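You operate a simulated robot arm through the tools that you are given. There is no shell and no other tool.

The job below is to be done with a simulated robot arm. You get a single attempt, and the scene is never put back.

TASK
Press the pin home in the yellow block and put the block back.
Fine: use the pin press; raise the ram before the press tray comes out. Where these are worked on the way, their far stop is far enough and under half their travel is too little: press tray.

It is judged by the outcome, as a careful person would: the job done as asked, and still so three seconds after it is handed in. It fails if anything else is knocked over, pushed out of place, dropped, spilled or broken.

THE ROBOT
A 7-joint arm with a fingered hand, fixed in place. Base frame: the origin is at the foot of the arm, x ahead of it, y to its left, z up; the work surface is at about z = 858. Readings come in mm, degrees, newtons and seconds.
With the tool pointing down near the work surface it reaches from about 360 to 700 mm from the base axis. Its first joint turns from -69.0 to 172.0 degrees. Payload 3.2 kg.
The tool frame sits at the grasp point between the pads (the TCP): z along the fingers, y along the line on which they close. The tips reach 26 mm beyond it. The gripper opens to 88 mm. The gripper's body begins 30 mm behind the TCP. The gripper is a hand of 5 fingers: y runs from the thumb to the fingers, the wrist lies at [-16, -108, -172] in the tool frame, and closing takes about 1.5 s.
Orientation is told as [roll, pitch, yaw] about the base's x, y, z axes, in that order, counted from this pose: with the fingers straight down and the wrist toward the robot, the tool's x, y and z point along [0, 1, 0], [1, 0, 0] and [0, 0, -1] of the base frame.

THE INTERFACE
- The arm moves only by the tool apply_moves. Its arguments are lists of equal length, an entry for each row: "fingers": the closure, from 0 (fully open) to 1 (shut); "xyz": the shift along the tool's x, y, z in units of 30 mm (1.0 is 30 mm), a list of three; "angular": the turn, a rotation vector about the tool's x, y, z in units of 8 degrees (1.0 is 8 degrees), a list of three. In form: {"fingers": [fingers, ...], "xyz": [[tx, ty, tz], ...], "angular": [[ax, ay, az], ...]}. A call has 1 to 20 rows; each row shifts and turns the commanded pose from where the row before left it, along the tool's axes as they then stand. A call with a number of a shift or a turn outside -1 to 1 is refused whole. Rows are played at 5 a second. More than 50 mm and 8.6 degrees between two rows, or a gripper value outside its range, and nothing of the call is played. A pose out of reach is approached as far as the arm can. The call stops where the force on the tool passes 60 N (or 10 N more than at its start, if that is more) or the arm is blocked; 0.2 s more then pass. Each finger travels about 72 mm/s and halts on what it meets, pressing with about 32 N; the grip force reading is that of the motor and also rises with nothing between the fingers. The clock runs only during rows and for 0.2 s after the last one: add rows that do not move to give the fingers time. It gives the time, the measured TCP pose, the force on the tool (base axes), the opening and the grip force at its end, in the units of the frame above (readings bear some noise), with the torque about the TCP (base axes, N m) and any sound that the robot's microphone picked up, and new pictures: "show" is both (left out), scene, wrist or none.
- Cameras (640 x 400 px; columns grow to the right, rows downward): "scene" is fixed at [54.5, -654.6, 1445]; the picture's right is [0.79, -0.61, 0.00], its down [-0.28, -0.36, -0.89] and it looks along [0.55, 0.70, -0.46] (base axes); focal length 316 px, centre (320, 200). "wrist" rides on the gripper at [67, -97, -117] in the tool frame; the picture's right is [-0.71, 0.33, -0.62], its down [-0.65, -0.65, 0.39] and it looks along [-0.28, 0.68, 0.68] (tool axes); focal length 234 px, centre (320, 200). There is no depth. A picture from a camera that has moved, and an enlarged one, comes with that camera's place and axes in the base frame and with its lens. The place of the scene camera against the robot may be out by one fixed shift of up to 18 mm in any direction.
- move_column(by): slides the trunk up (or, below 0, down) by that many mm; the arm rides with it, the base frame stays. It gives what a move gives, with no picture.
- hand_shape(shape): the hand has 5 fingers and takes this shape, open, in about a second: jaw (thumb against the fingers, like two jaws); tri (thumb and two fingers); tip (a fingertip pinch); poke (one finger out to press); point (the index stretched); flat (the hand flat); cup (the hand cupped); fist (a fist). The gripper value then closes the fingers along that shape, each until it touches; the sizes above hold for jaw. It gives what a move gives, with no picture.
- enlarge(camera, box): a new picture of the part [left, top, right, bottom] of that camera's present view, enlarged. The clock stands still meanwhile.
- finish_job(): hands the job in; it is judged then, once.

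Places have to be worked out from the pictures, the camera data and where the tool is seen. Open the gripper and draw the arm clear of the work before you hand the job in, unless the task says otherwise.

The tools are called after "Emit:" as name(argument=value, ...) on one line, values as JSON. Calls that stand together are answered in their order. apply_moves: Moves the arm, as the interface text tells. Its arguments: {"type":"object","properties":{"fingers":{"type":"array","items":{"type":"number"}},"xyz":{"type":"array","items":{"type":"array","items":{"type":"number"}}},"angular":{"type":"array","items":{"type":"array","items":{"type":"number"}}},"show":{"type":"string","enum":["both","scene","wrist","none"]}},"required":["fingers","xyz","angular"]} The other tools are called the same way: move_column (by) slides the trunk up or down; hand_shape (shape) gives the hand a shape; enlarge (camera, box) takes an enlarged picture of a part of a camera's view; finish_job () hands the job in.

At the start:

```text
time_s: 0.0
position: [543.8, 16.0, 1207.3]
ee_rot: [0.0, 0.0, 0.1]
ft_force: [0.1, -0.6, -0.2]
moment: [0.0, 0.05, 0.03]
opening: 87.8
gripper_force: 0.1
shape: jaw
trunk travel left (down, up): [-775.0, 65.0]
```

scene: 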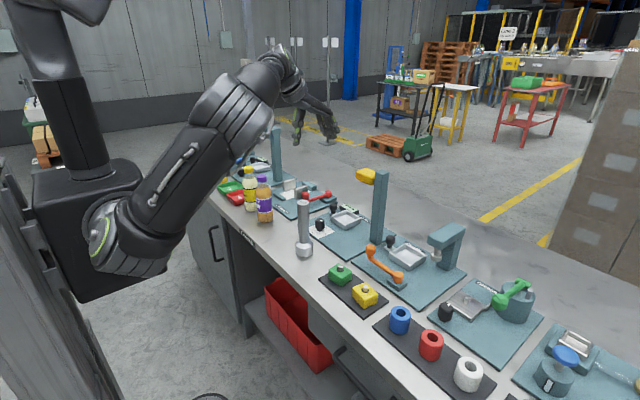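
wrist: 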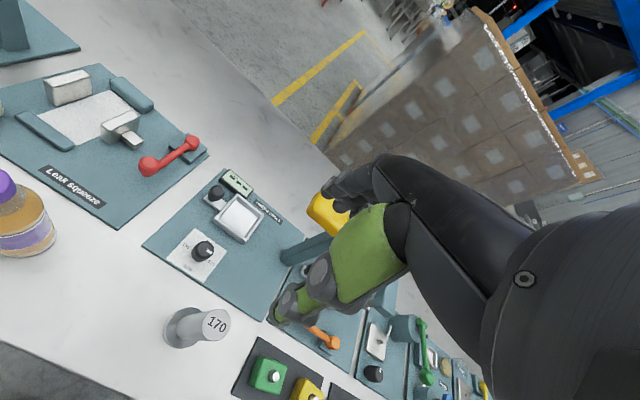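

I start by looking closely at the fixtures and labels in the scene view.

Emit:
enlarge(camera="scene", box=[300, 160, 480, 310])

Emit:
enlarge(camera="scene", box=[400, 210, 640, 400])

Emit:
enlarge(camera="scene", box=[200, 120, 400, 260])

Emit:
enlarge(camera="wrist", box=[140, 150, 500, 400])

```text
2.67 times, centred on (390, 235) of scene
camera zoom: at [54.5, -654.6, 1445.0], right [0.79, -0.61, 0.0], down [-0.28, -0.36, -0.89], along [0.55, 0.7, -0.46], focal length 842 px, centre (133, 107)
```

zoom: 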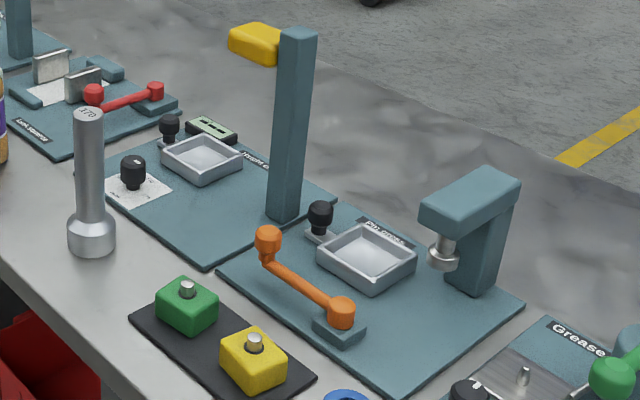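

```text
2.11 times, centred on (520, 305) of scene
camera zoom: at [54.5, -654.6, 1445.0], right [0.79, -0.61, 0.0], down [-0.28, -0.36, -0.89], along [0.55, 0.7, -0.46], focal length 665 px, centre (-101, -21)
```

zoom: 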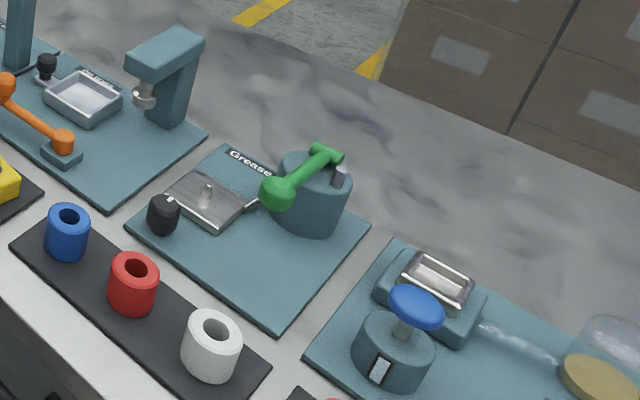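

```text
2.86 times, centred on (300, 190) of scene
camera zoom: at [54.5, -654.6, 1445.0], right [0.79, -0.61, 0.0], down [-0.28, -0.36, -0.89], along [0.55, 0.7, -0.46], focal length 902 px, centre (377, 229)
```

zoom: 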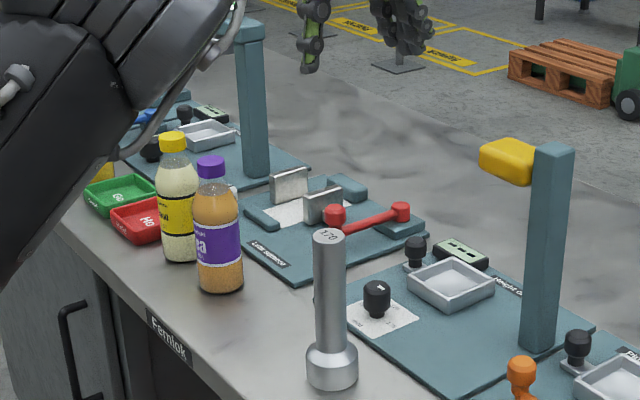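

```text
1.60 times, centred on (320, 275) of wrist
camera zoom: at [445.4, 82.2, 1325.2], right [0.33, -0.71, 0.62], down [-0.65, -0.65, -0.39], along [0.68, -0.28, -0.68], focal length 375 px, centre (320, 80)
```

zoom: 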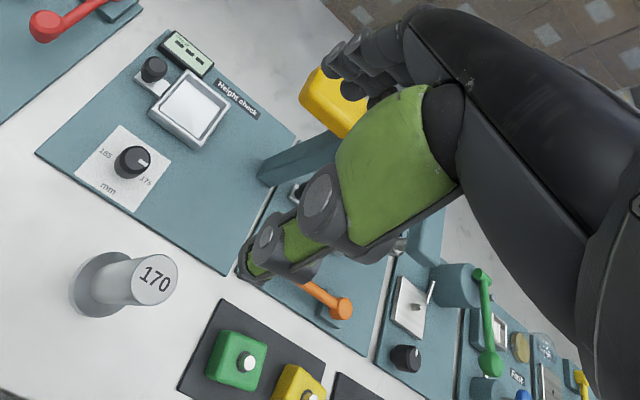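

The scene view shows a row of stations; the pin press (orange lever, tray with black knob, C-frame with ram) lies at about x 620–790, y −160…−320, and the yellow block at about (505, −265). I move the hand high to the right for a better wrist-camera view.

Emit:
apply_moves(fingers=[0, 0, 0, 0, 0, 0, 0, 0, 0, 0], xyz=[[-1, 0, 0], [-1, 0, 0], [-1, 0, 0], [-1, 0, 0], [-1, 0, 0], [-1, 0, 0], [-1, 0, 0], [-1, 0, 0], [-1, 0, 0], [-1, 0, 0]], angular=[[0, 0, 0], [0, 0, 0], [0, 0, 0], [0, 0, 0], [0, 0, 0], [0, 0, 0], [0, 0, 0], [0, 0, 0], [0, 0, 0], [0, 0, 0]])

```text
time_s: 2.2
position: [543.2, -283.8, 1207.9]
ee_rot: [0.1, 0.0, 0.0]
ft_force: [-0.2, 0.3, -0.5]
moment: [-0.02, -0.01, 0.0]
opening: 87.7
gripper_force: 0.0
shape: jaw
trunk travel left (down, up): [-775.0, 65.0]
camera wrist: at [444.8, -218.8, 1324.8], right [0.33, -0.71, 0.62], down [-0.65, -0.65, -0.39], along [0.68, -0.28, -0.68], focal length 234 px, centre (320, 200)
```

scene: 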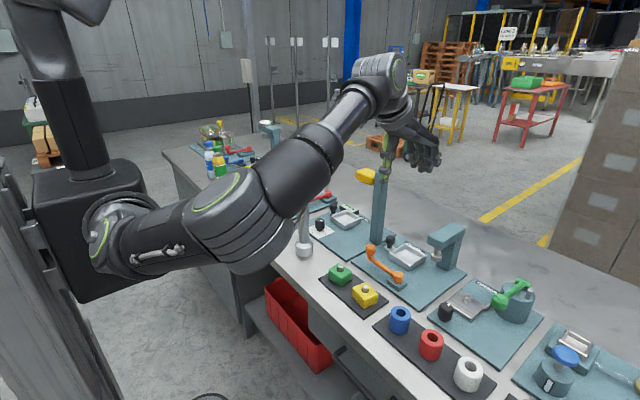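
wrist: 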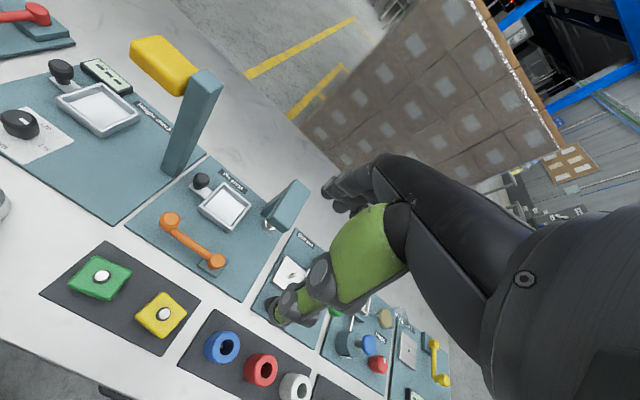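

The wrist view now shows the pin press well; I enlarge it to measure positions.

Emit:
enlarge(camera="wrist", box=[120, 150, 320, 275])

Emit:
enlarge(camera="wrist", box=[20, 220, 240, 360])

```text
3.20 times, centred on (220, 212) of wrist
camera zoom: at [444.8, -218.8, 1324.8], right [0.33, -0.71, 0.62], down [-0.65, -0.65, -0.39], along [0.68, -0.28, -0.68], focal length 749 px, centre (640, 160)
```

zoom: 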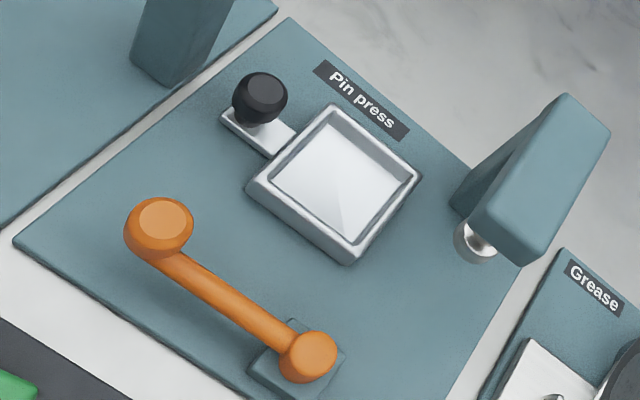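

```text
2.86 times, centred on (130, 290) of wrist
camera zoom: at [444.8, -218.8, 1324.8], right [0.33, -0.71, 0.62], down [-0.65, -0.65, -0.39], along [0.68, -0.28, -0.68], focal length 669 px, centre (863, -57)
```

zoom: 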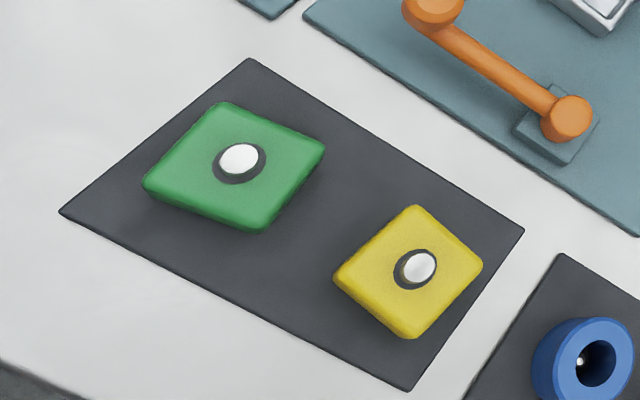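

I zoom harder on the lever and the ram in both cameras to understand how they work.

Emit:
enlarge(camera="scene", box=[350, 230, 430, 290])

Emit:
enlarge(camera="scene", box=[400, 210, 480, 270])

Emit:
enlarge(camera="wrist", box=[150, 200, 240, 280])

Emit:
enlarge(camera="scene", box=[320, 255, 390, 315])

```text
6.67 times, centred on (390, 260) of scene
camera zoom: at [54.5, -654.6, 1445.0], right [0.79, -0.61, 0.0], down [-0.28, -0.36, -0.89], along [0.55, 0.7, -0.46], focal length 2105 px, centre (-147, -200)
```

zoom: 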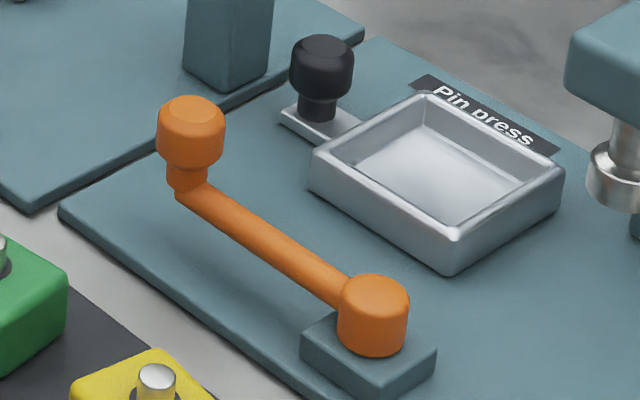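

```text
6.67 times, centred on (440, 240) of scene
camera zoom: at [54.5, -654.6, 1445.0], right [0.79, -0.61, 0.0], down [-0.28, -0.36, -0.89], along [0.55, 0.7, -0.46], focal length 2105 px, centre (-480, -67)
```

zoom: 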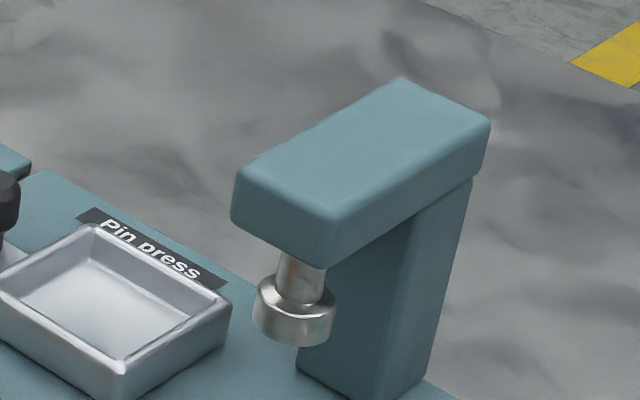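

```text
5.00 times, centred on (195, 240) of wrist
camera zoom: at [444.8, -218.8, 1324.8], right [0.33, -0.71, 0.62], down [-0.65, -0.65, -0.39], along [0.68, -0.28, -0.68], focal length 1171 px, centre (945, 0)
```

zoom: 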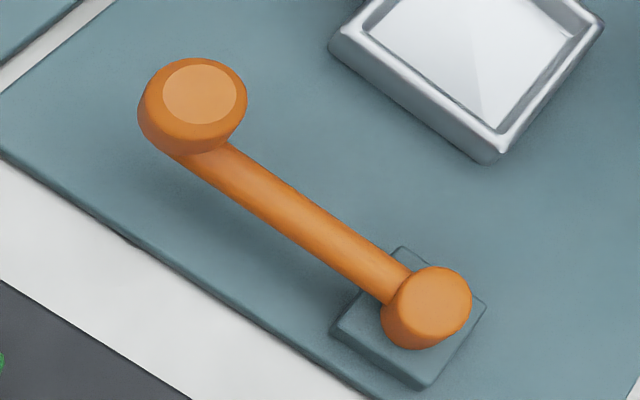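

```text
6.67 times, centred on (355, 285) of scene
camera zoom: at [54.5, -654.6, 1445.0], right [0.79, -0.61, 0.0], down [-0.28, -0.36, -0.89], along [0.55, 0.7, -0.46], focal length 2105 px, centre (87, -367)
```

zoom: 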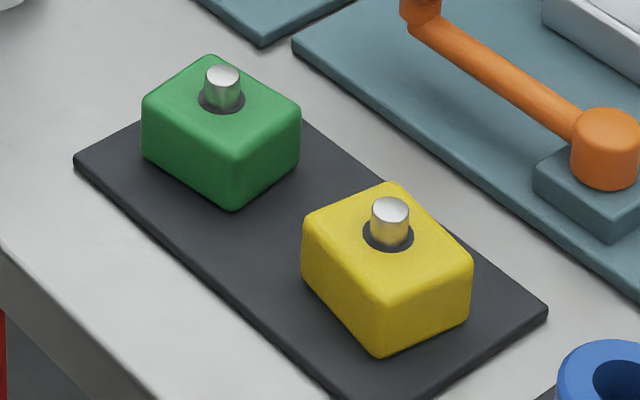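

The lever is a crank on a vertical hub with an upright knob at its end; the tray slides along −y under the ram and is currently out, with the ram apparently up. I go lower and closer for a second view to triangulate accurately.

Emit:
apply_moves(fingers=[0, 0, 0, 0, 0], xyz=[[-0.3, -0.4, 0.85], [-0.3, -0.4, 0.85], [-0.3, -0.4, 0.85], [-0.3, -0.4, 0.85], [-0.3, -0.4, 0.85]], angular=[[0, 0, 0], [0, 0, 0], [0, 0, 0], [0, 0, 0], [0, 0, 0]])

```text
time_s: 3.4
position: [483.0, -328.9, 1080.3]
ee_rot: [0.0, 0.0, 0.0]
ft_force: [-0.5, -0.8, -0.1]
moment: [0.03, 0.0, -0.01]
opening: 87.7
gripper_force: 0.1
shape: jaw
trunk travel left (down, up): [-775.0, 65.0]
camera wrist: at [385.4, -262.9, 1197.3], right [0.33, -0.71, 0.62], down [-0.65, -0.65, -0.39], along [0.68, -0.28, -0.68], focal length 234 px, centre (320, 200)
```

scene: 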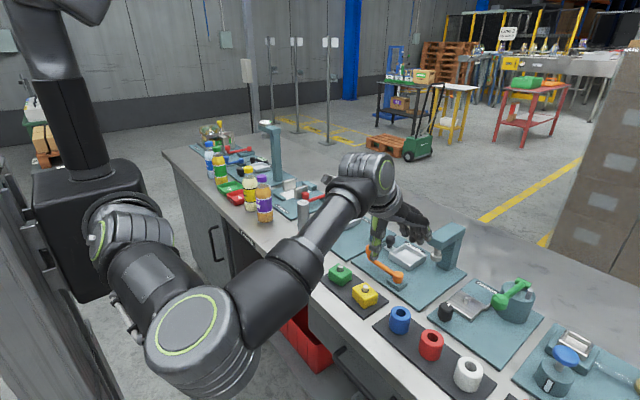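
wrist: 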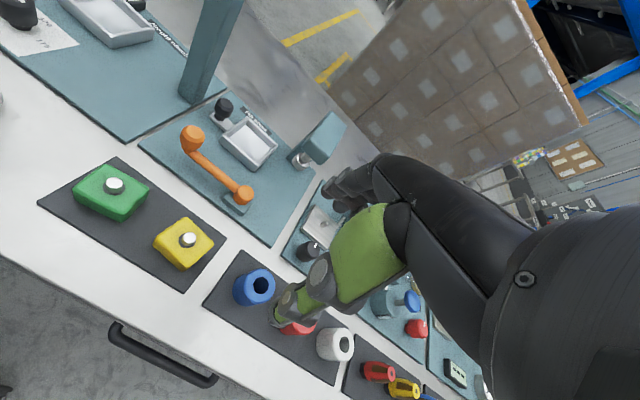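

Emit:
enlarge(camera="wrist", box=[140, 80, 350, 260])

Emit:
enlarge(camera="wrist", box=[40, 150, 260, 300])

Emit:
enlarge(camera="wrist", box=[200, 80, 350, 180])

```text
2.22 times, centred on (245, 170) of wrist
camera zoom: at [385.4, -262.9, 1197.3], right [0.33, -0.71, 0.62], down [-0.65, -0.65, -0.39], along [0.68, -0.28, -0.68], focal length 520 px, centre (487, 267)
```

zoom: 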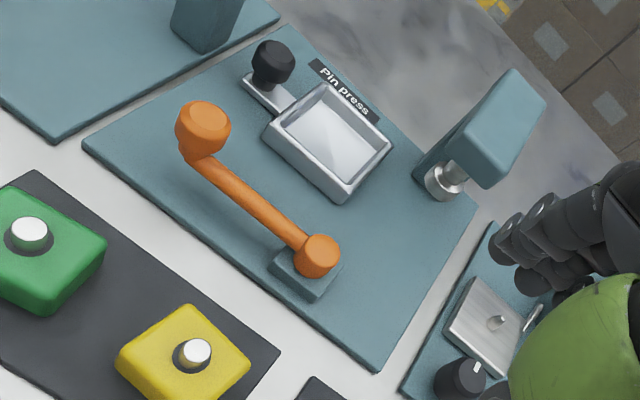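

```text
2.67 times, centred on (150, 225) of wrist
camera zoom: at [385.4, -262.9, 1197.3], right [0.33, -0.71, 0.62], down [-0.65, -0.65, -0.39], along [0.68, -0.28, -0.68], focal length 624 px, centre (773, 133)
```

zoom: 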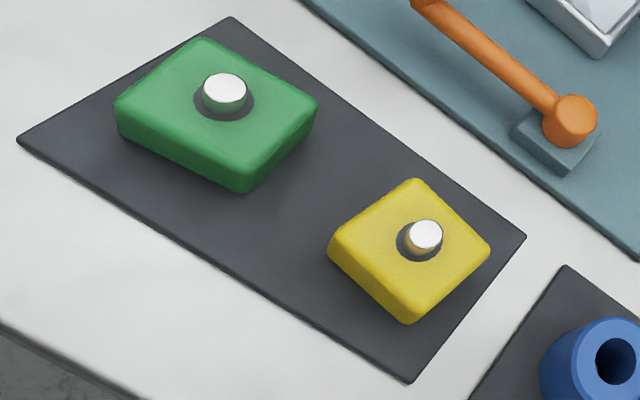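

```text
4.00 times, centred on (275, 130) of wrist
camera zoom: at [385.4, -262.9, 1197.3], right [0.33, -0.71, 0.62], down [-0.65, -0.65, -0.39], along [0.68, -0.28, -0.68], focal length 937 px, centre (500, 480)
```

zoom: 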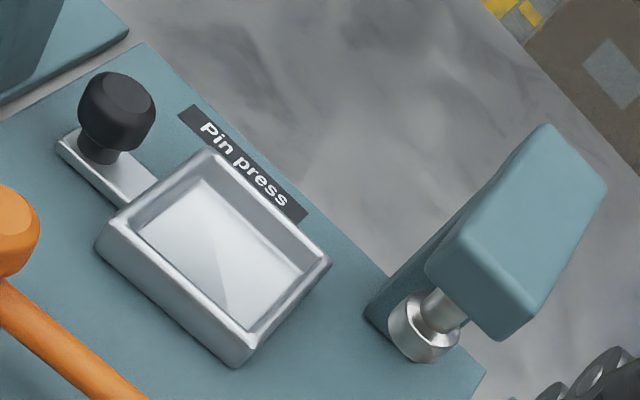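

Triangulated: yellow block top centre ≈ (492, −259, 888), about 46×40 mm, yaw ≈ −9°; tray centre ≈ (699, −225), knob ≈ (700, −158), ram ≈ (698, −315), crank hub ≈ (596, −274), crank knob ≈ (596, −175). I look at the hand itself to know its real size.

Emit:
enlarge(camera="scene", box=[330, 140, 480, 270])

Emit:
enlarge(camera="wrist", box=[240, 120, 480, 360])

```text
3.08 times, centred on (405, 205) of scene
camera zoom: at [54.5, -654.6, 1445.0], right [0.79, -0.61, 0.0], down [-0.28, -0.36, -0.89], along [0.55, 0.7, -0.46], focal length 972 px, centre (58, 185)
```

zoom: 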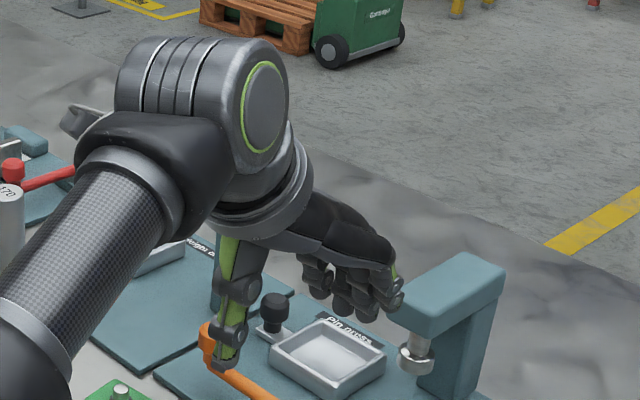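

```text
1.67 times, centred on (360, 240) of wrist
camera zoom: at [385.4, -262.9, 1197.3], right [0.33, -0.71, 0.62], down [-0.65, -0.65, -0.39], along [0.68, -0.28, -0.68], focal length 390 px, centre (253, 133)
```

zoom: 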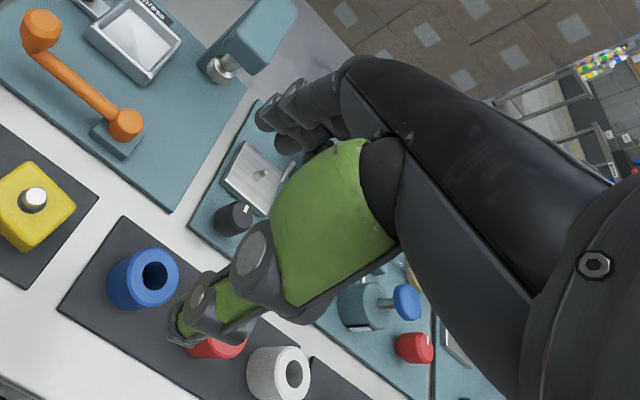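

The hand has a thumb on the near side and four curled fingers (~86 mm abreast) on the far side. I now test whether the arm reaches over the press tray with the tool pointing down, at a safe height.

Emit:
apply_moves(fingers=[0, 0, 0, 0, 0, 0, 0, 0], xyz=[[0.43, 0.9, 0], [0.43, 0.9, 0], [0.43, 0.9, 0], [0.43, 0.9, 0], [0.43, 0.9, 0], [0.43, 0.9, 0], [0.43, 0.9, 0], [0.43, 0.9, 0]], angular=[[0, 0, 0], [0, 0, 0], [0, 0, 0], [0, 0, 0], [0, 0, 0], [0, 0, 0], [0, 0, 0], [0, 0, 0]])

```text
time_s: 5.2
position: [702.0, -224.5, 1078.6]
ee_rot: [0.1, 0.0, 0.1]
ft_force: [-0.2, 0.4, -0.1]
moment: [-0.01, 0.0, -0.06]
opening: 87.6
gripper_force: 0.0
shape: jaw
trunk travel left (down, up): [-775.0, 65.0]
camera wrist: at [603.2, -157.7, 1196.0], right [0.33, -0.71, 0.62], down [-0.65, -0.65, -0.39], along [0.68, -0.28, -0.68], focal length 234 px, centre (320, 200)
```

scene: 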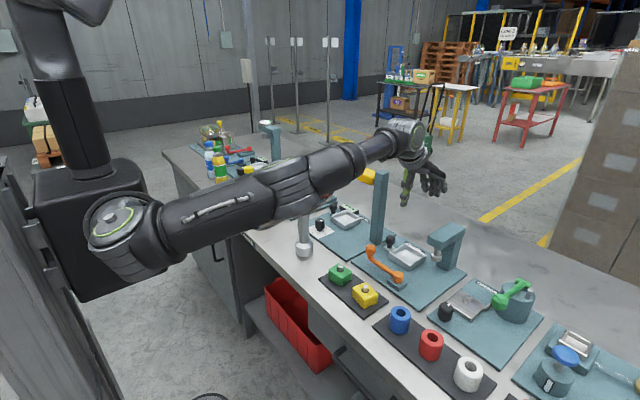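
wrist: 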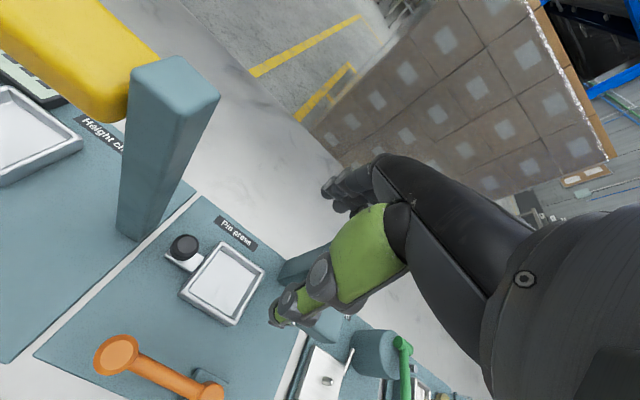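

It reaches over the tray at this height, and from here lowering the trunk will keep the same arm geometry. This new view lets me re-measure the tray, knob and crank.

Emit:
enlarge(camera="wrist", box=[150, 210, 310, 340])

Emit:
enlarge(camera="wrist", box=[60, 300, 260, 400])

Emit:
enlarge(camera="scene", box=[370, 110, 470, 210])

```text
3.08 times, centred on (230, 275) of wrist
camera zoom: at [603.2, -157.7, 1196.0], right [0.33, -0.71, 0.62], down [-0.65, -0.65, -0.39], along [0.68, -0.28, -0.68], focal length 720 px, centre (597, -31)
```

zoom: 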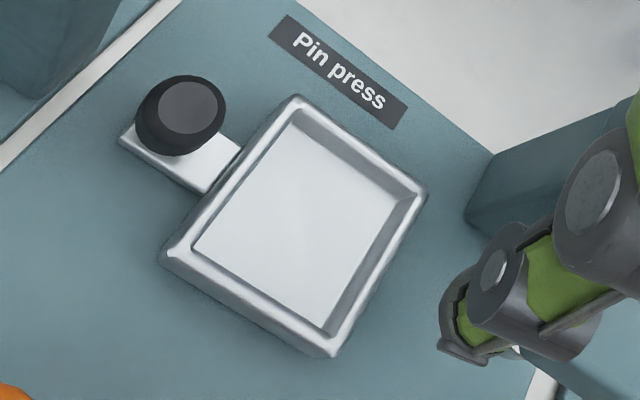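

```text
3.20 times, centred on (160, 350) of wrist
camera zoom: at [603.2, -157.7, 1196.0], right [0.33, -0.71, 0.62], down [-0.65, -0.65, -0.39], along [0.68, -0.28, -0.68], focal length 749 px, centre (832, -280)
```

zoom: 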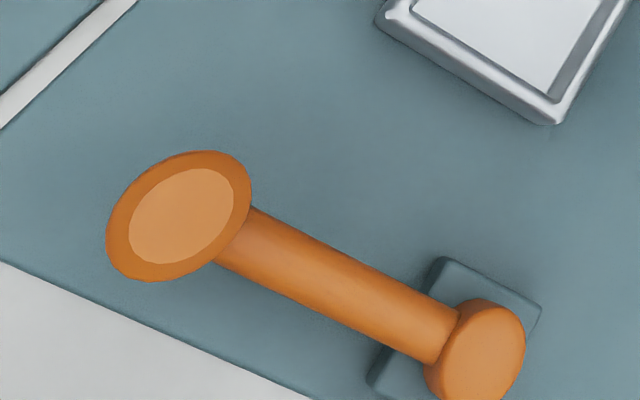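

```text
4.00 times, centred on (420, 160) of scene
camera zoom: at [54.5, -654.6, 1445.0], right [0.79, -0.61, 0.0], down [-0.28, -0.36, -0.89], along [0.55, 0.7, -0.46], focal length 1263 px, centre (-80, 360)
```

zoom: 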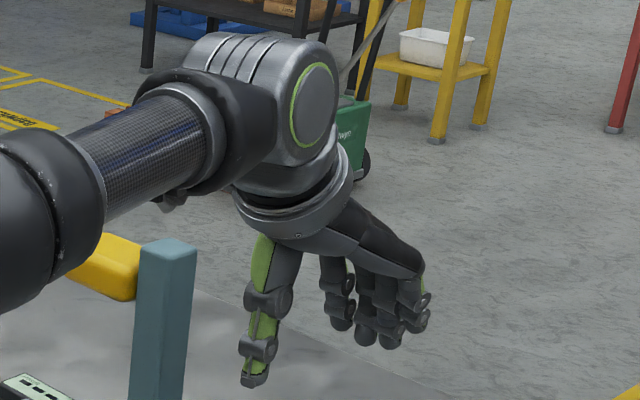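

Tray centre ≈ (700, −225), rim ≈ 878, tray knob ≈ (700, −158), crank knob top ≈ (596, −175, 921). I now move over the yellow block, and turn the hand to its yaw.

Emit:
apply_moves(fingers=[0, 0, 0, 0, 0, 0, 0, 0, 0.1, 0.2, 0.2, 0.2], xyz=[[-0.144, -0.875, 0], [-0.144, -0.875, 0], [-0.144, -0.875, 0], [-0.144, -0.875, 0], [-0.144, -0.875, 0], [-0.144, -0.875, 0], [-0.144, -0.875, 0], [-0.144, -0.875, 0], [0, 0, 0.9], [0, 0, 0.9], [0, 0, 0.9], [0, 0, 0.5]], angular=[[0, 0, 0], [0, 0, 0], [0, 0, 0], [0, 0, 0], [0, 0, 0], [0, 0, 0], [0, 0, 0], [0, 0, 0], [0, 0, 0.55], [0, 0, 0.55], [0, 0, 0], [0, 0, 0]])

```text
time_s: 7.8
position: [489.0, -261.1, 982.5]
ee_rot: [0.0, 0.1, -8.8]
ft_force: [-0.2, 0.1, 0.3]
moment: [0.03, 0.03, -0.03]
opening: 70.8
gripper_force: 0.1
shape: jaw
trunk travel left (down, up): [-775.0, 65.0]
camera wrist: at [403.3, -180.1, 1101.0], right [0.22, -0.75, 0.62], down [-0.74, -0.54, -0.39], along [0.63, -0.38, -0.68], focal length 234 px, centre (320, 200)
```

scene: 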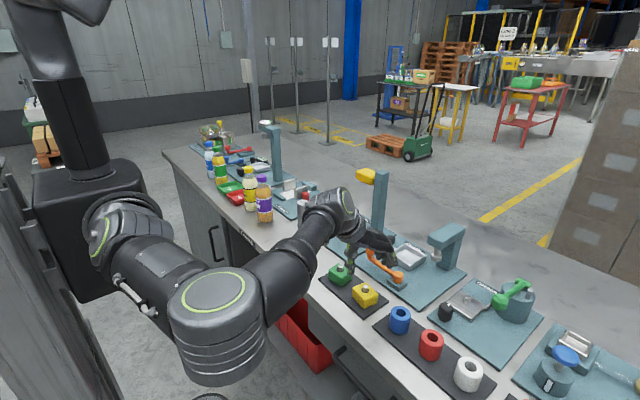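
wrist: 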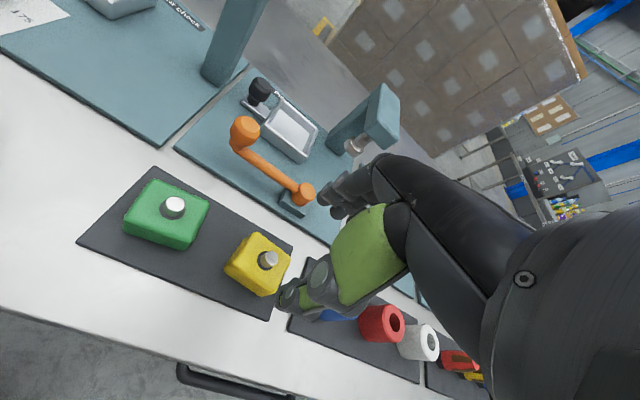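

I zoom in on the block in this closer view to refine its position and yaw.

Emit:
enlarge(camera="wrist", box=[210, 220, 310, 310])

Emit:
enlarge(camera="scene", box=[310, 200, 430, 320])

```text
4.44 times, centred on (260, 265) of wrist
camera zoom: at [403.3, -180.1, 1101.0], right [0.22, -0.75, 0.62], down [-0.74, -0.54, -0.39], along [0.63, -0.38, -0.68], focal length 1041 px, centre (587, -89)
```

zoom: 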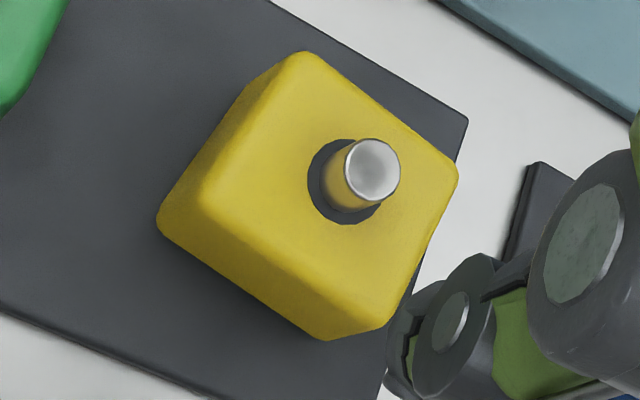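

```text
3.33 times, centred on (370, 260) of scene
camera zoom: at [54.5, -654.6, 1445.0], right [0.79, -0.61, 0.0], down [-0.28, -0.36, -0.89], along [0.55, 0.7, -0.46], focal length 1053 px, centre (153, 0)
```

zoom: 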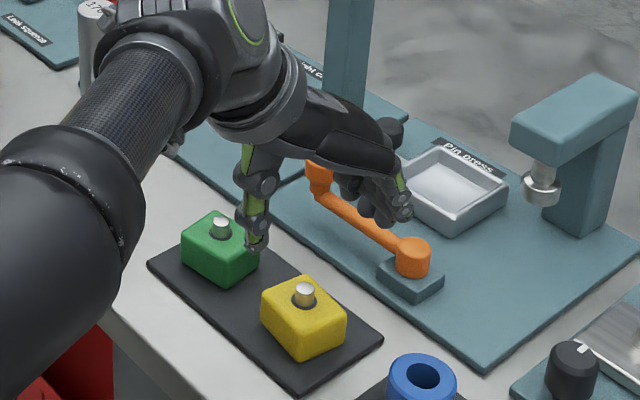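

The block is at about (492, −259), yaw −9°, consistent with before. I correct by a few mm and descend in two stages.

Emit:
apply_moves(fingers=[0.2, 0.2, 0.2], xyz=[[0.08, 0.09, 0.5], [0, 0, 0.6], [0, 0, 0.6]], angular=[[0, 0, 0], [0, 0, 0], [0, 0, 0]])

Emit:
enlarge(camera="scene", box=[310, 210, 430, 320])

Emit:
enlarge(camera="wrist", box=[210, 180, 370, 340])

```text
time_s: 8.6
position: [493.2, -258.4, 932.3]
ee_rot: [0.1, -0.1, -8.8]
ft_force: [-0.8, 0.7, -0.8]
moment: [-0.02, 0.02, 0.01]
opening: 70.7
gripper_force: 0.0
shape: jaw
trunk travel left (down, up): [-775.0, 65.0]
camera wrist: at [406.7, -178.2, 1050.7], right [0.22, -0.75, 0.62], down [-0.74, -0.54, -0.39], along [0.63, -0.38, -0.68], focal length 234 px, centre (320, 200)
```

scene: 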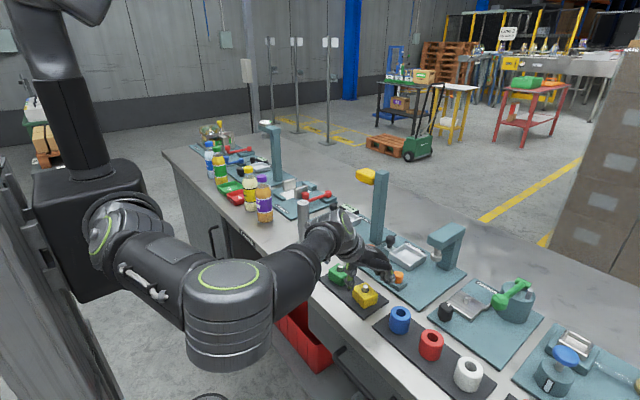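
wrist: 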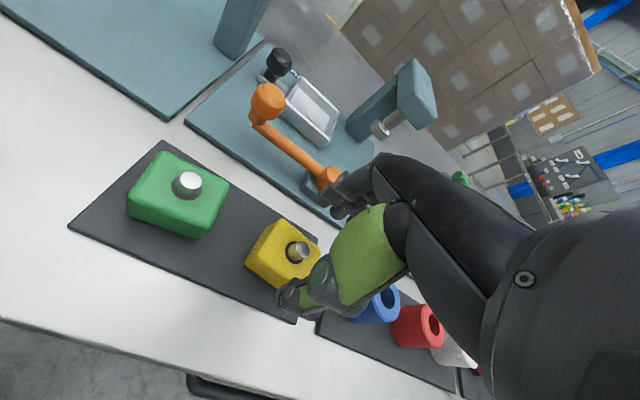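

```text
3.64 times, centred on (370, 265) of scene
camera zoom: at [54.5, -654.6, 1445.0], right [0.79, -0.61, 0.0], down [-0.28, -0.36, -0.89], along [0.55, 0.7, -0.46], focal length 1148 px, centre (138, -36)
```

zoom: 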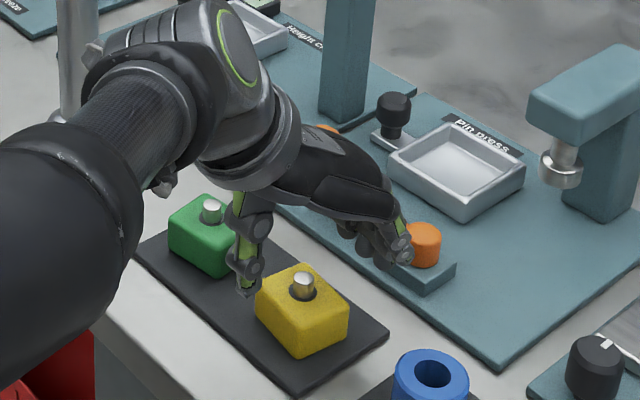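

```text
2.50 times, centred on (290, 260) of wrist
camera zoom: at [406.7, -178.2, 1050.7], right [0.22, -0.75, 0.62], down [-0.74, -0.54, -0.39], along [0.63, -0.38, -0.68], focal length 585 px, centre (395, 50)
```

zoom: 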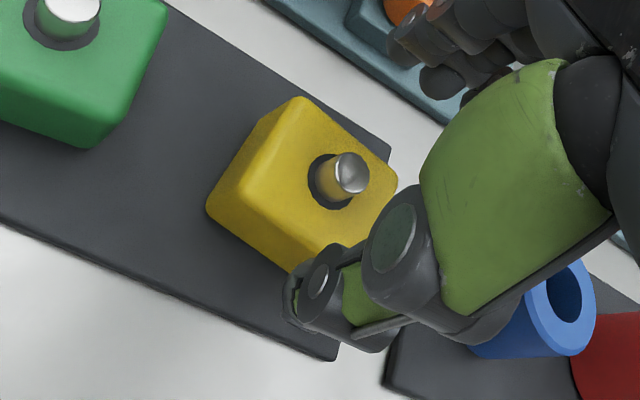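

The hand straddles the block properly (thumb near side, fingers far side). I descend to TCP z ≈ 901 so that only the upper half of the block is held, then close.

Emit:
apply_moves(fingers=[0.2, 0.2, 0.2], xyz=[[0, 0, 0.5], [0, 0, 0.53], [0, 0, 0]], angular=[[0, 0, 0], [0, 0, 0], [0, 0, 0]])

Emit:
enlarge(camera="scene", box=[310, 230, 430, 320])

Emit:
enlarge(camera="wrist", box=[210, 180, 370, 340])

```text
time_s: 9.4
position: [493.1, -259.0, 901.6]
ee_rot: [0.0, 0.0, -8.8]
ft_force: [-0.6, 0.7, 0.3]
moment: [-0.02, 0.02, 0.0]
opening: 70.5
gripper_force: 0.1
shape: jaw
trunk travel left (down, up): [-775.0, 65.0]
camera wrist: at [406.6, -178.0, 1019.5], right [0.22, -0.75, 0.62], down [-0.75, -0.54, -0.39], along [0.63, -0.38, -0.68], focal length 234 px, centre (320, 200)
```

scene: 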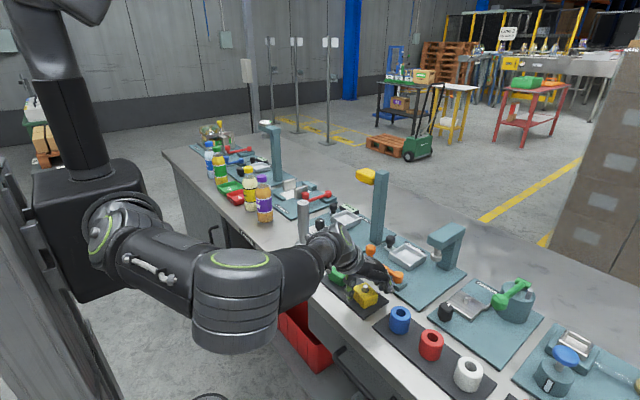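
wrist: 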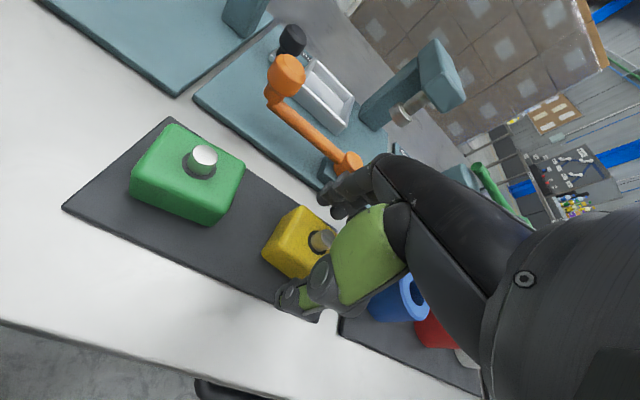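

```text
4.44 times, centred on (370, 275) of scene
camera zoom: at [54.5, -654.6, 1445.0], right [0.79, -0.61, 0.0], down [-0.28, -0.36, -0.89], along [0.55, 0.7, -0.46], focal length 1404 px, centre (98, -133)
```

zoom: 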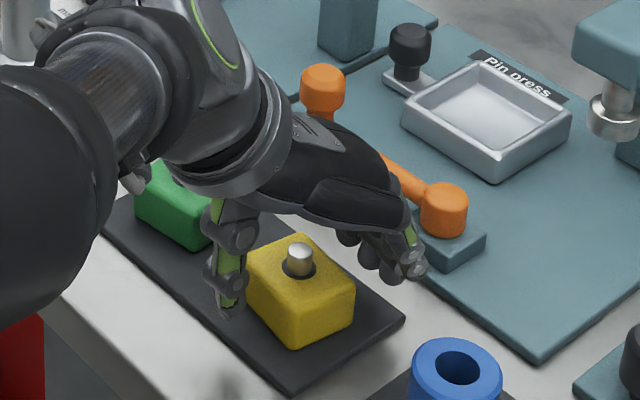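

```text
2.50 times, centred on (290, 260) of wrist
camera zoom: at [406.6, -178.0, 1019.5], right [0.22, -0.75, 0.62], down [-0.75, -0.54, -0.39], along [0.63, -0.38, -0.68], focal length 585 px, centre (395, 50)
```

zoom: 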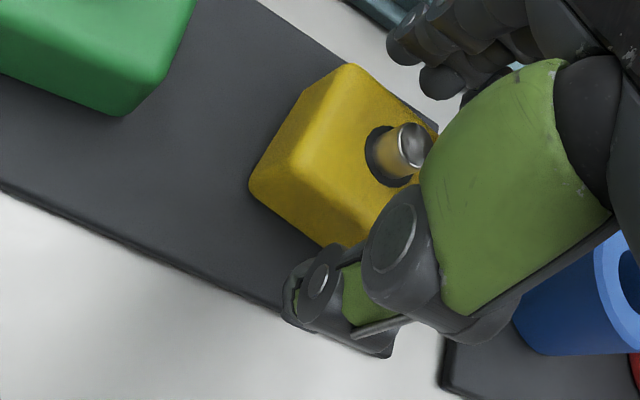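

Position is good and nothing is touched. I close the fingers gently to slightly less than the block's width.

Emit:
apply_moves(fingers=[0.35, 0.45, 0.55, 0.62, 0.65, 0.65, 0.65, 0.65], xyz=[[0, 0, 0], [0, 0, 0], [0, 0, 0], [0, 0, 0], [0, 0, 0], [0, 0, 0], [0, 0, 0], [0, 0, 0]], angular=[[0, 0, 0], [0, 0, 0], [0, 0, 0], [0, 0, 0], [0, 0, 0], [0, 0, 0], [0, 0, 0], [0, 0, 0]])

Emit:
enlarge(camera="scene", box=[310, 230, 430, 320])

Emit:
enlarge(camera="wrist", box=[210, 180, 370, 340])

```text
time_s: 11.2
position: [493.9, -258.9, 901.7]
ee_rot: [0.0, 0.1, -8.8]
ft_force: [-0.9, -0.5, 0.2]
moment: [0.04, -0.01, -0.01]
opening: 39.2
gripper_force: 32.7
shape: jaw
trunk travel left (down, up): [-775.0, 65.0]
camera wrist: at [406.9, -178.0, 1019.6], right [0.22, -0.75, 0.62], down [-0.75, -0.54, -0.39], along [0.63, -0.38, -0.68], focal length 234 px, centre (320, 200)
```

scene: 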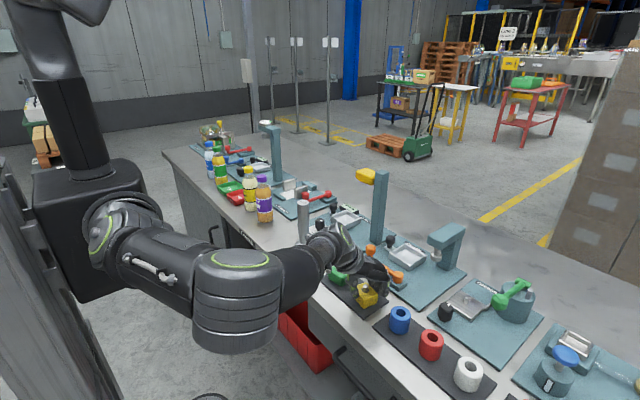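
wrist: 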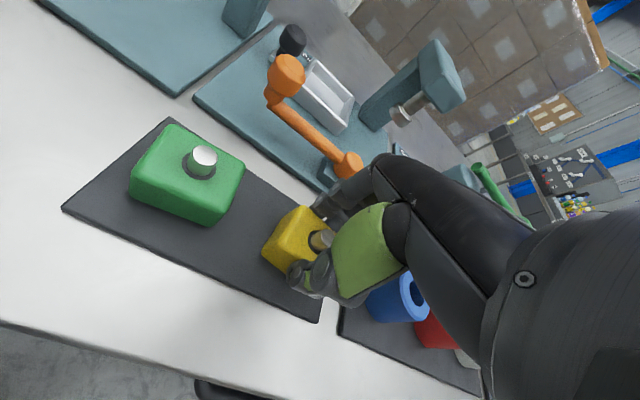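

```text
4.44 times, centred on (370, 275) of scene
camera zoom: at [54.5, -654.6, 1445.0], right [0.79, -0.61, 0.0], down [-0.28, -0.36, -0.89], along [0.55, 0.7, -0.46], focal length 1404 px, centre (98, -133)
```

zoom: 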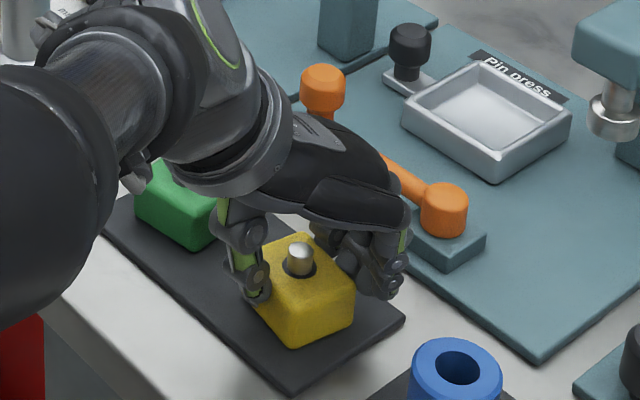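

```text
2.50 times, centred on (290, 260) of wrist
camera zoom: at [406.9, -178.0, 1019.6], right [0.22, -0.75, 0.62], down [-0.75, -0.54, -0.39], along [0.63, -0.38, -0.68], focal length 585 px, centre (395, 50)
```

zoom: 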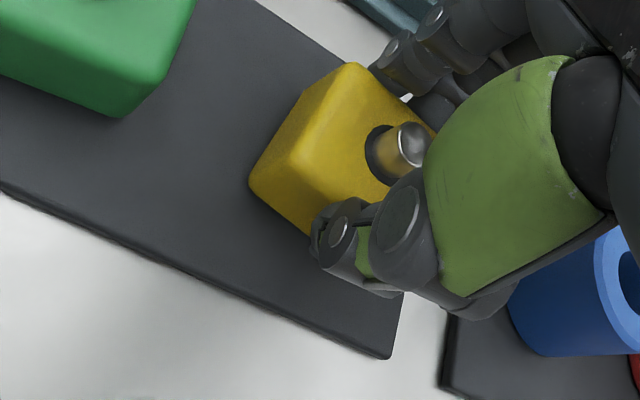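

Firm grip: opening 39 mm, force 33 N, block not displaced. I lift it straight up a little first and check.

Emit:
apply_moves(fingers=[0.65, 0.65, 0.65, 0.65], xyz=[[0, 0, -0.3], [0, 0, -0.6], [0, 0, -0.9], [0, 0, -1]], angular=[[0, 0, 0], [0, 0, 0], [0, 0, 0], [0, 0, 0]])

Emit:
enlarge(camera="scene", box=[310, 180, 430, 290])

```text
time_s: 12.2
position: [491.9, -258.9, 987.2]
ee_rot: [0.0, -0.1, -8.8]
ft_force: [-0.3, -0.3, -0.7]
moment: [0.0, -0.02, 0.01]
opening: 39.2
gripper_force: 32.6
shape: jaw
trunk travel left (down, up): [-775.0, 65.0]
camera wrist: at [406.1, -178.7, 1104.1], right [0.22, -0.75, 0.62], down [-0.75, -0.54, -0.39], along [0.63, -0.38, -0.68], focal length 234 px, centre (320, 200)
```

scene: 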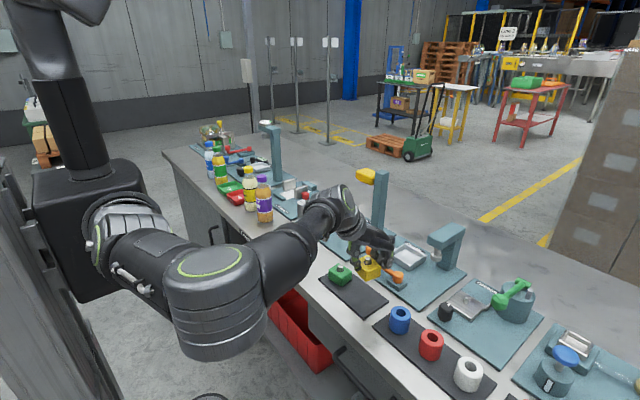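
wrist: 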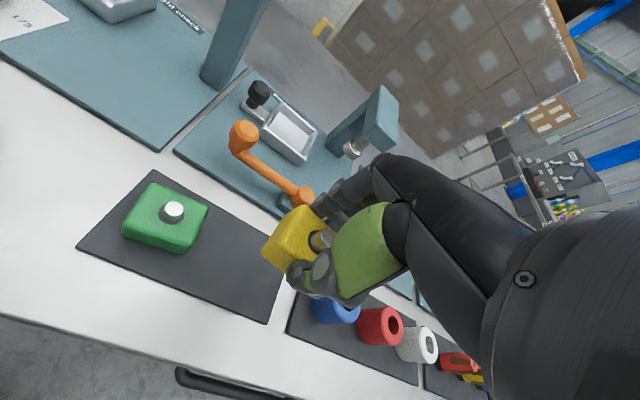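

```text
3.64 times, centred on (370, 235) of scene
camera zoom: at [54.5, -654.6, 1445.0], right [0.79, -0.61, 0.0], down [-0.28, -0.36, -0.89], along [0.55, 0.7, -0.46], focal length 1148 px, centre (138, 73)
```

zoom: 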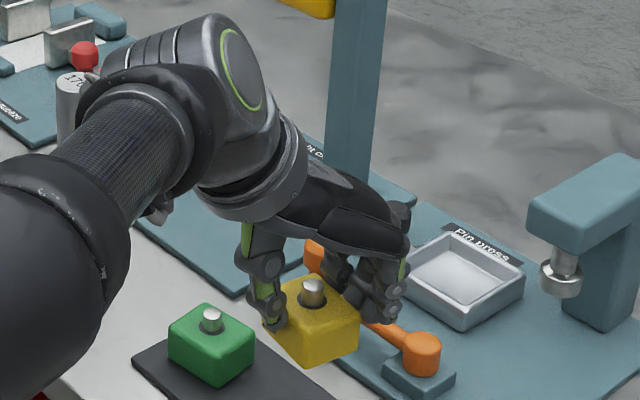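

The block is held level. I raise it to about z 1080, straighten the yaw, then carry it over the tray.

Emit:
apply_moves(fingers=[0.65, 0.65, 0.65, 0.65, 0.65, 0.65, 0.65, 0.65, 0.65, 0.65, 0.65, 0.65], xyz=[[0, 0, -0.8], [0, 0, -0.8], [0, 0, -0.8], [0, 0, -0.7], [0.14, 0.87, 0], [0.14, 0.87, 0], [0.14, 0.87, 0], [0.14, 0.87, 0], [0.14, 0.87, 0], [0.14, 0.87, 0], [0.14, 0.87, 0], [0.14, 0.87, 0]], angular=[[0, 0, -0.3], [0, 0, -0.3], [0, 0, -0.3], [0, 0, -0.2], [0, 0, 0], [0, 0, 0], [0, 0, 0], [0, 0, 0], [0, 0, 0], [0, 0, 0], [0, 0, 0], [0, 0, 0]])

```text
time_s: 14.8
position: [703.4, -223.3, 1077.6]
ee_rot: [0.0, 0.1, 0.1]
ft_force: [0.5, -0.2, -1.2]
moment: [0.0, 0.0, -0.01]
opening: 39.0
gripper_force: 32.3
shape: jaw
trunk travel left (down, up): [-775.0, 65.0]
camera wrist: at [605.5, -156.2, 1195.1], right [0.33, -0.71, 0.62], down [-0.65, -0.65, -0.39], along [0.68, -0.28, -0.68], focal length 234 px, centre (320, 200)
```

scene: 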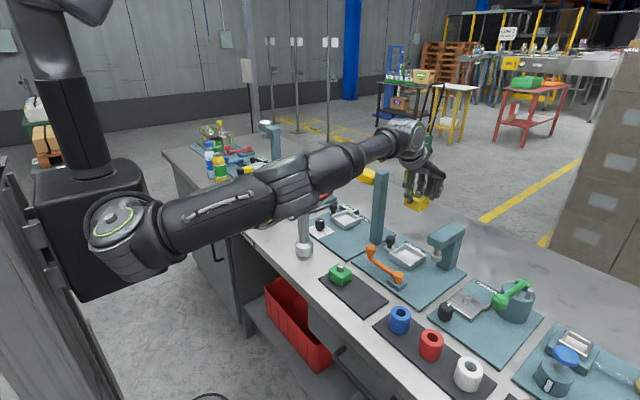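
wrist: 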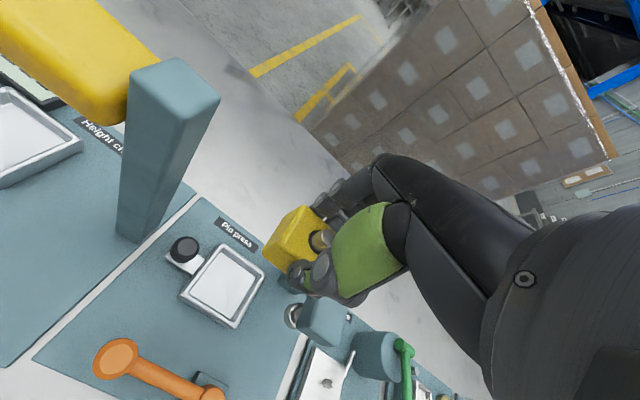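

Block is over the tray at (703, −223). I lower the trunk in steps, keeping this arm configuration.

Emit:
move_column(by=-60)

```text
time_s: 15.8
position: [700.9, -224.1, 1017.8]
ee_rot: [0.0, 0.0, 0.0]
ft_force: [-0.2, -0.3, -1.4]
moment: [-0.02, 0.01, -0.02]
opening: 38.9
gripper_force: 31.8
shape: jaw
trunk travel left (down, up): [-715.0, 125.0]
```

Emit:
move_column(by=-60)

Emit:
apply_moves(fingers=[0.65], xyz=[[0, 0, 0]], angular=[[0, 0, 0]])

Emit:
enlarge(camera="wrist", box=[180, 180, 380, 340])

Emit:
enlarge(camera="scene", box=[350, 160, 480, 290])

```text
time_s: 16.8
position: [701.6, -224.2, 958.3]
ee_rot: [0.0, 0.0, 0.0]
ft_force: [-0.3, 0.3, -0.8]
moment: [-0.02, 0.01, 0.01]
opening: 39.0
gripper_force: 32.4
shape: jaw
trunk travel left (down, up): [-655.0, 185.0]
```

```text
time_s: 17.2
position: [700.6, -223.2, 957.7]
ee_rot: [-0.1, -0.1, 0.0]
ft_force: [0.3, -0.6, -0.7]
moment: [-0.01, 0.0, -0.02]
opening: 38.8
gripper_force: 31.6
shape: jaw
trunk travel left (down, up): [-655.0, 185.0]
camera wrist: at [603.7, -158.1, 1076.1], right [0.33, -0.71, 0.62], down [-0.65, -0.65, -0.39], along [0.68, -0.28, -0.68], focal length 234 px, centre (320, 200)
```

scene: 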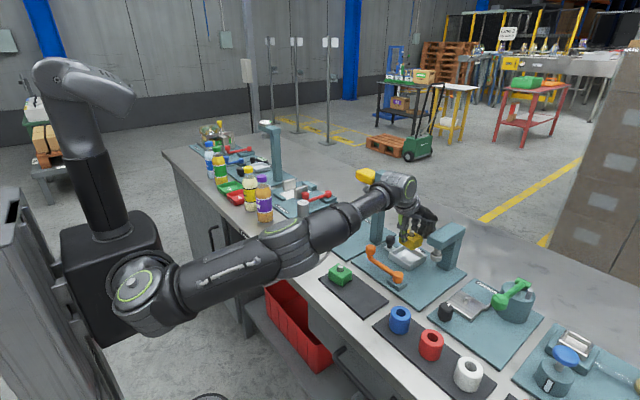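
wrist: 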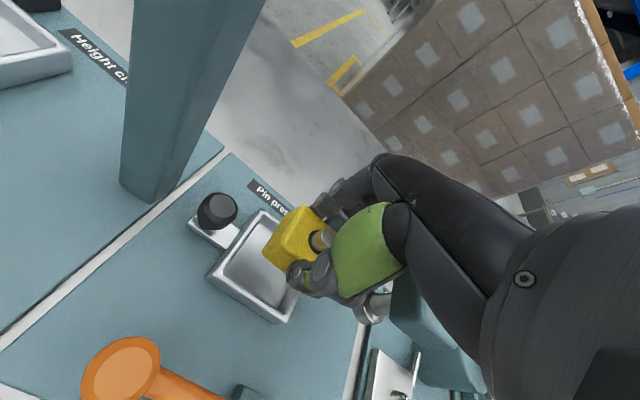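

```text
2.50 times, centred on (280, 260) of wrist
camera zoom: at [603.7, -158.1, 1076.1], right [0.33, -0.71, 0.62], down [-0.65, -0.65, -0.39], along [0.68, -0.28, -0.68], focal length 585 px, centre (420, 50)
```

zoom: 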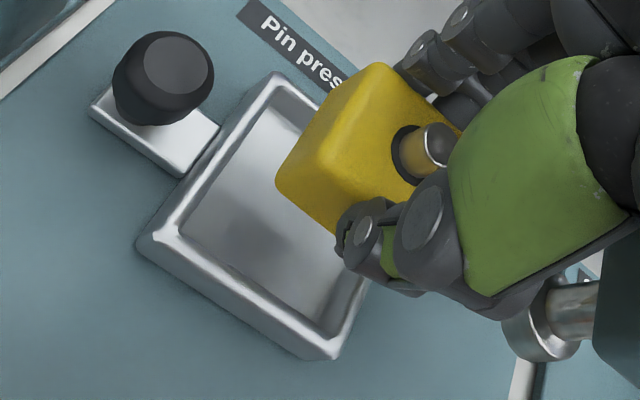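

```text
3.08 times, centred on (415, 225) of scene
camera zoom: at [54.5, -654.6, 1445.0], right [0.79, -0.61, 0.0], down [-0.28, -0.36, -0.89], along [0.55, 0.7, -0.46], focal length 972 px, centre (28, 123)
```

zoom: 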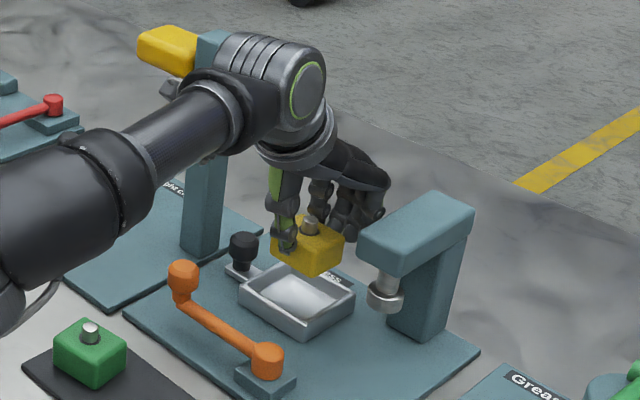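

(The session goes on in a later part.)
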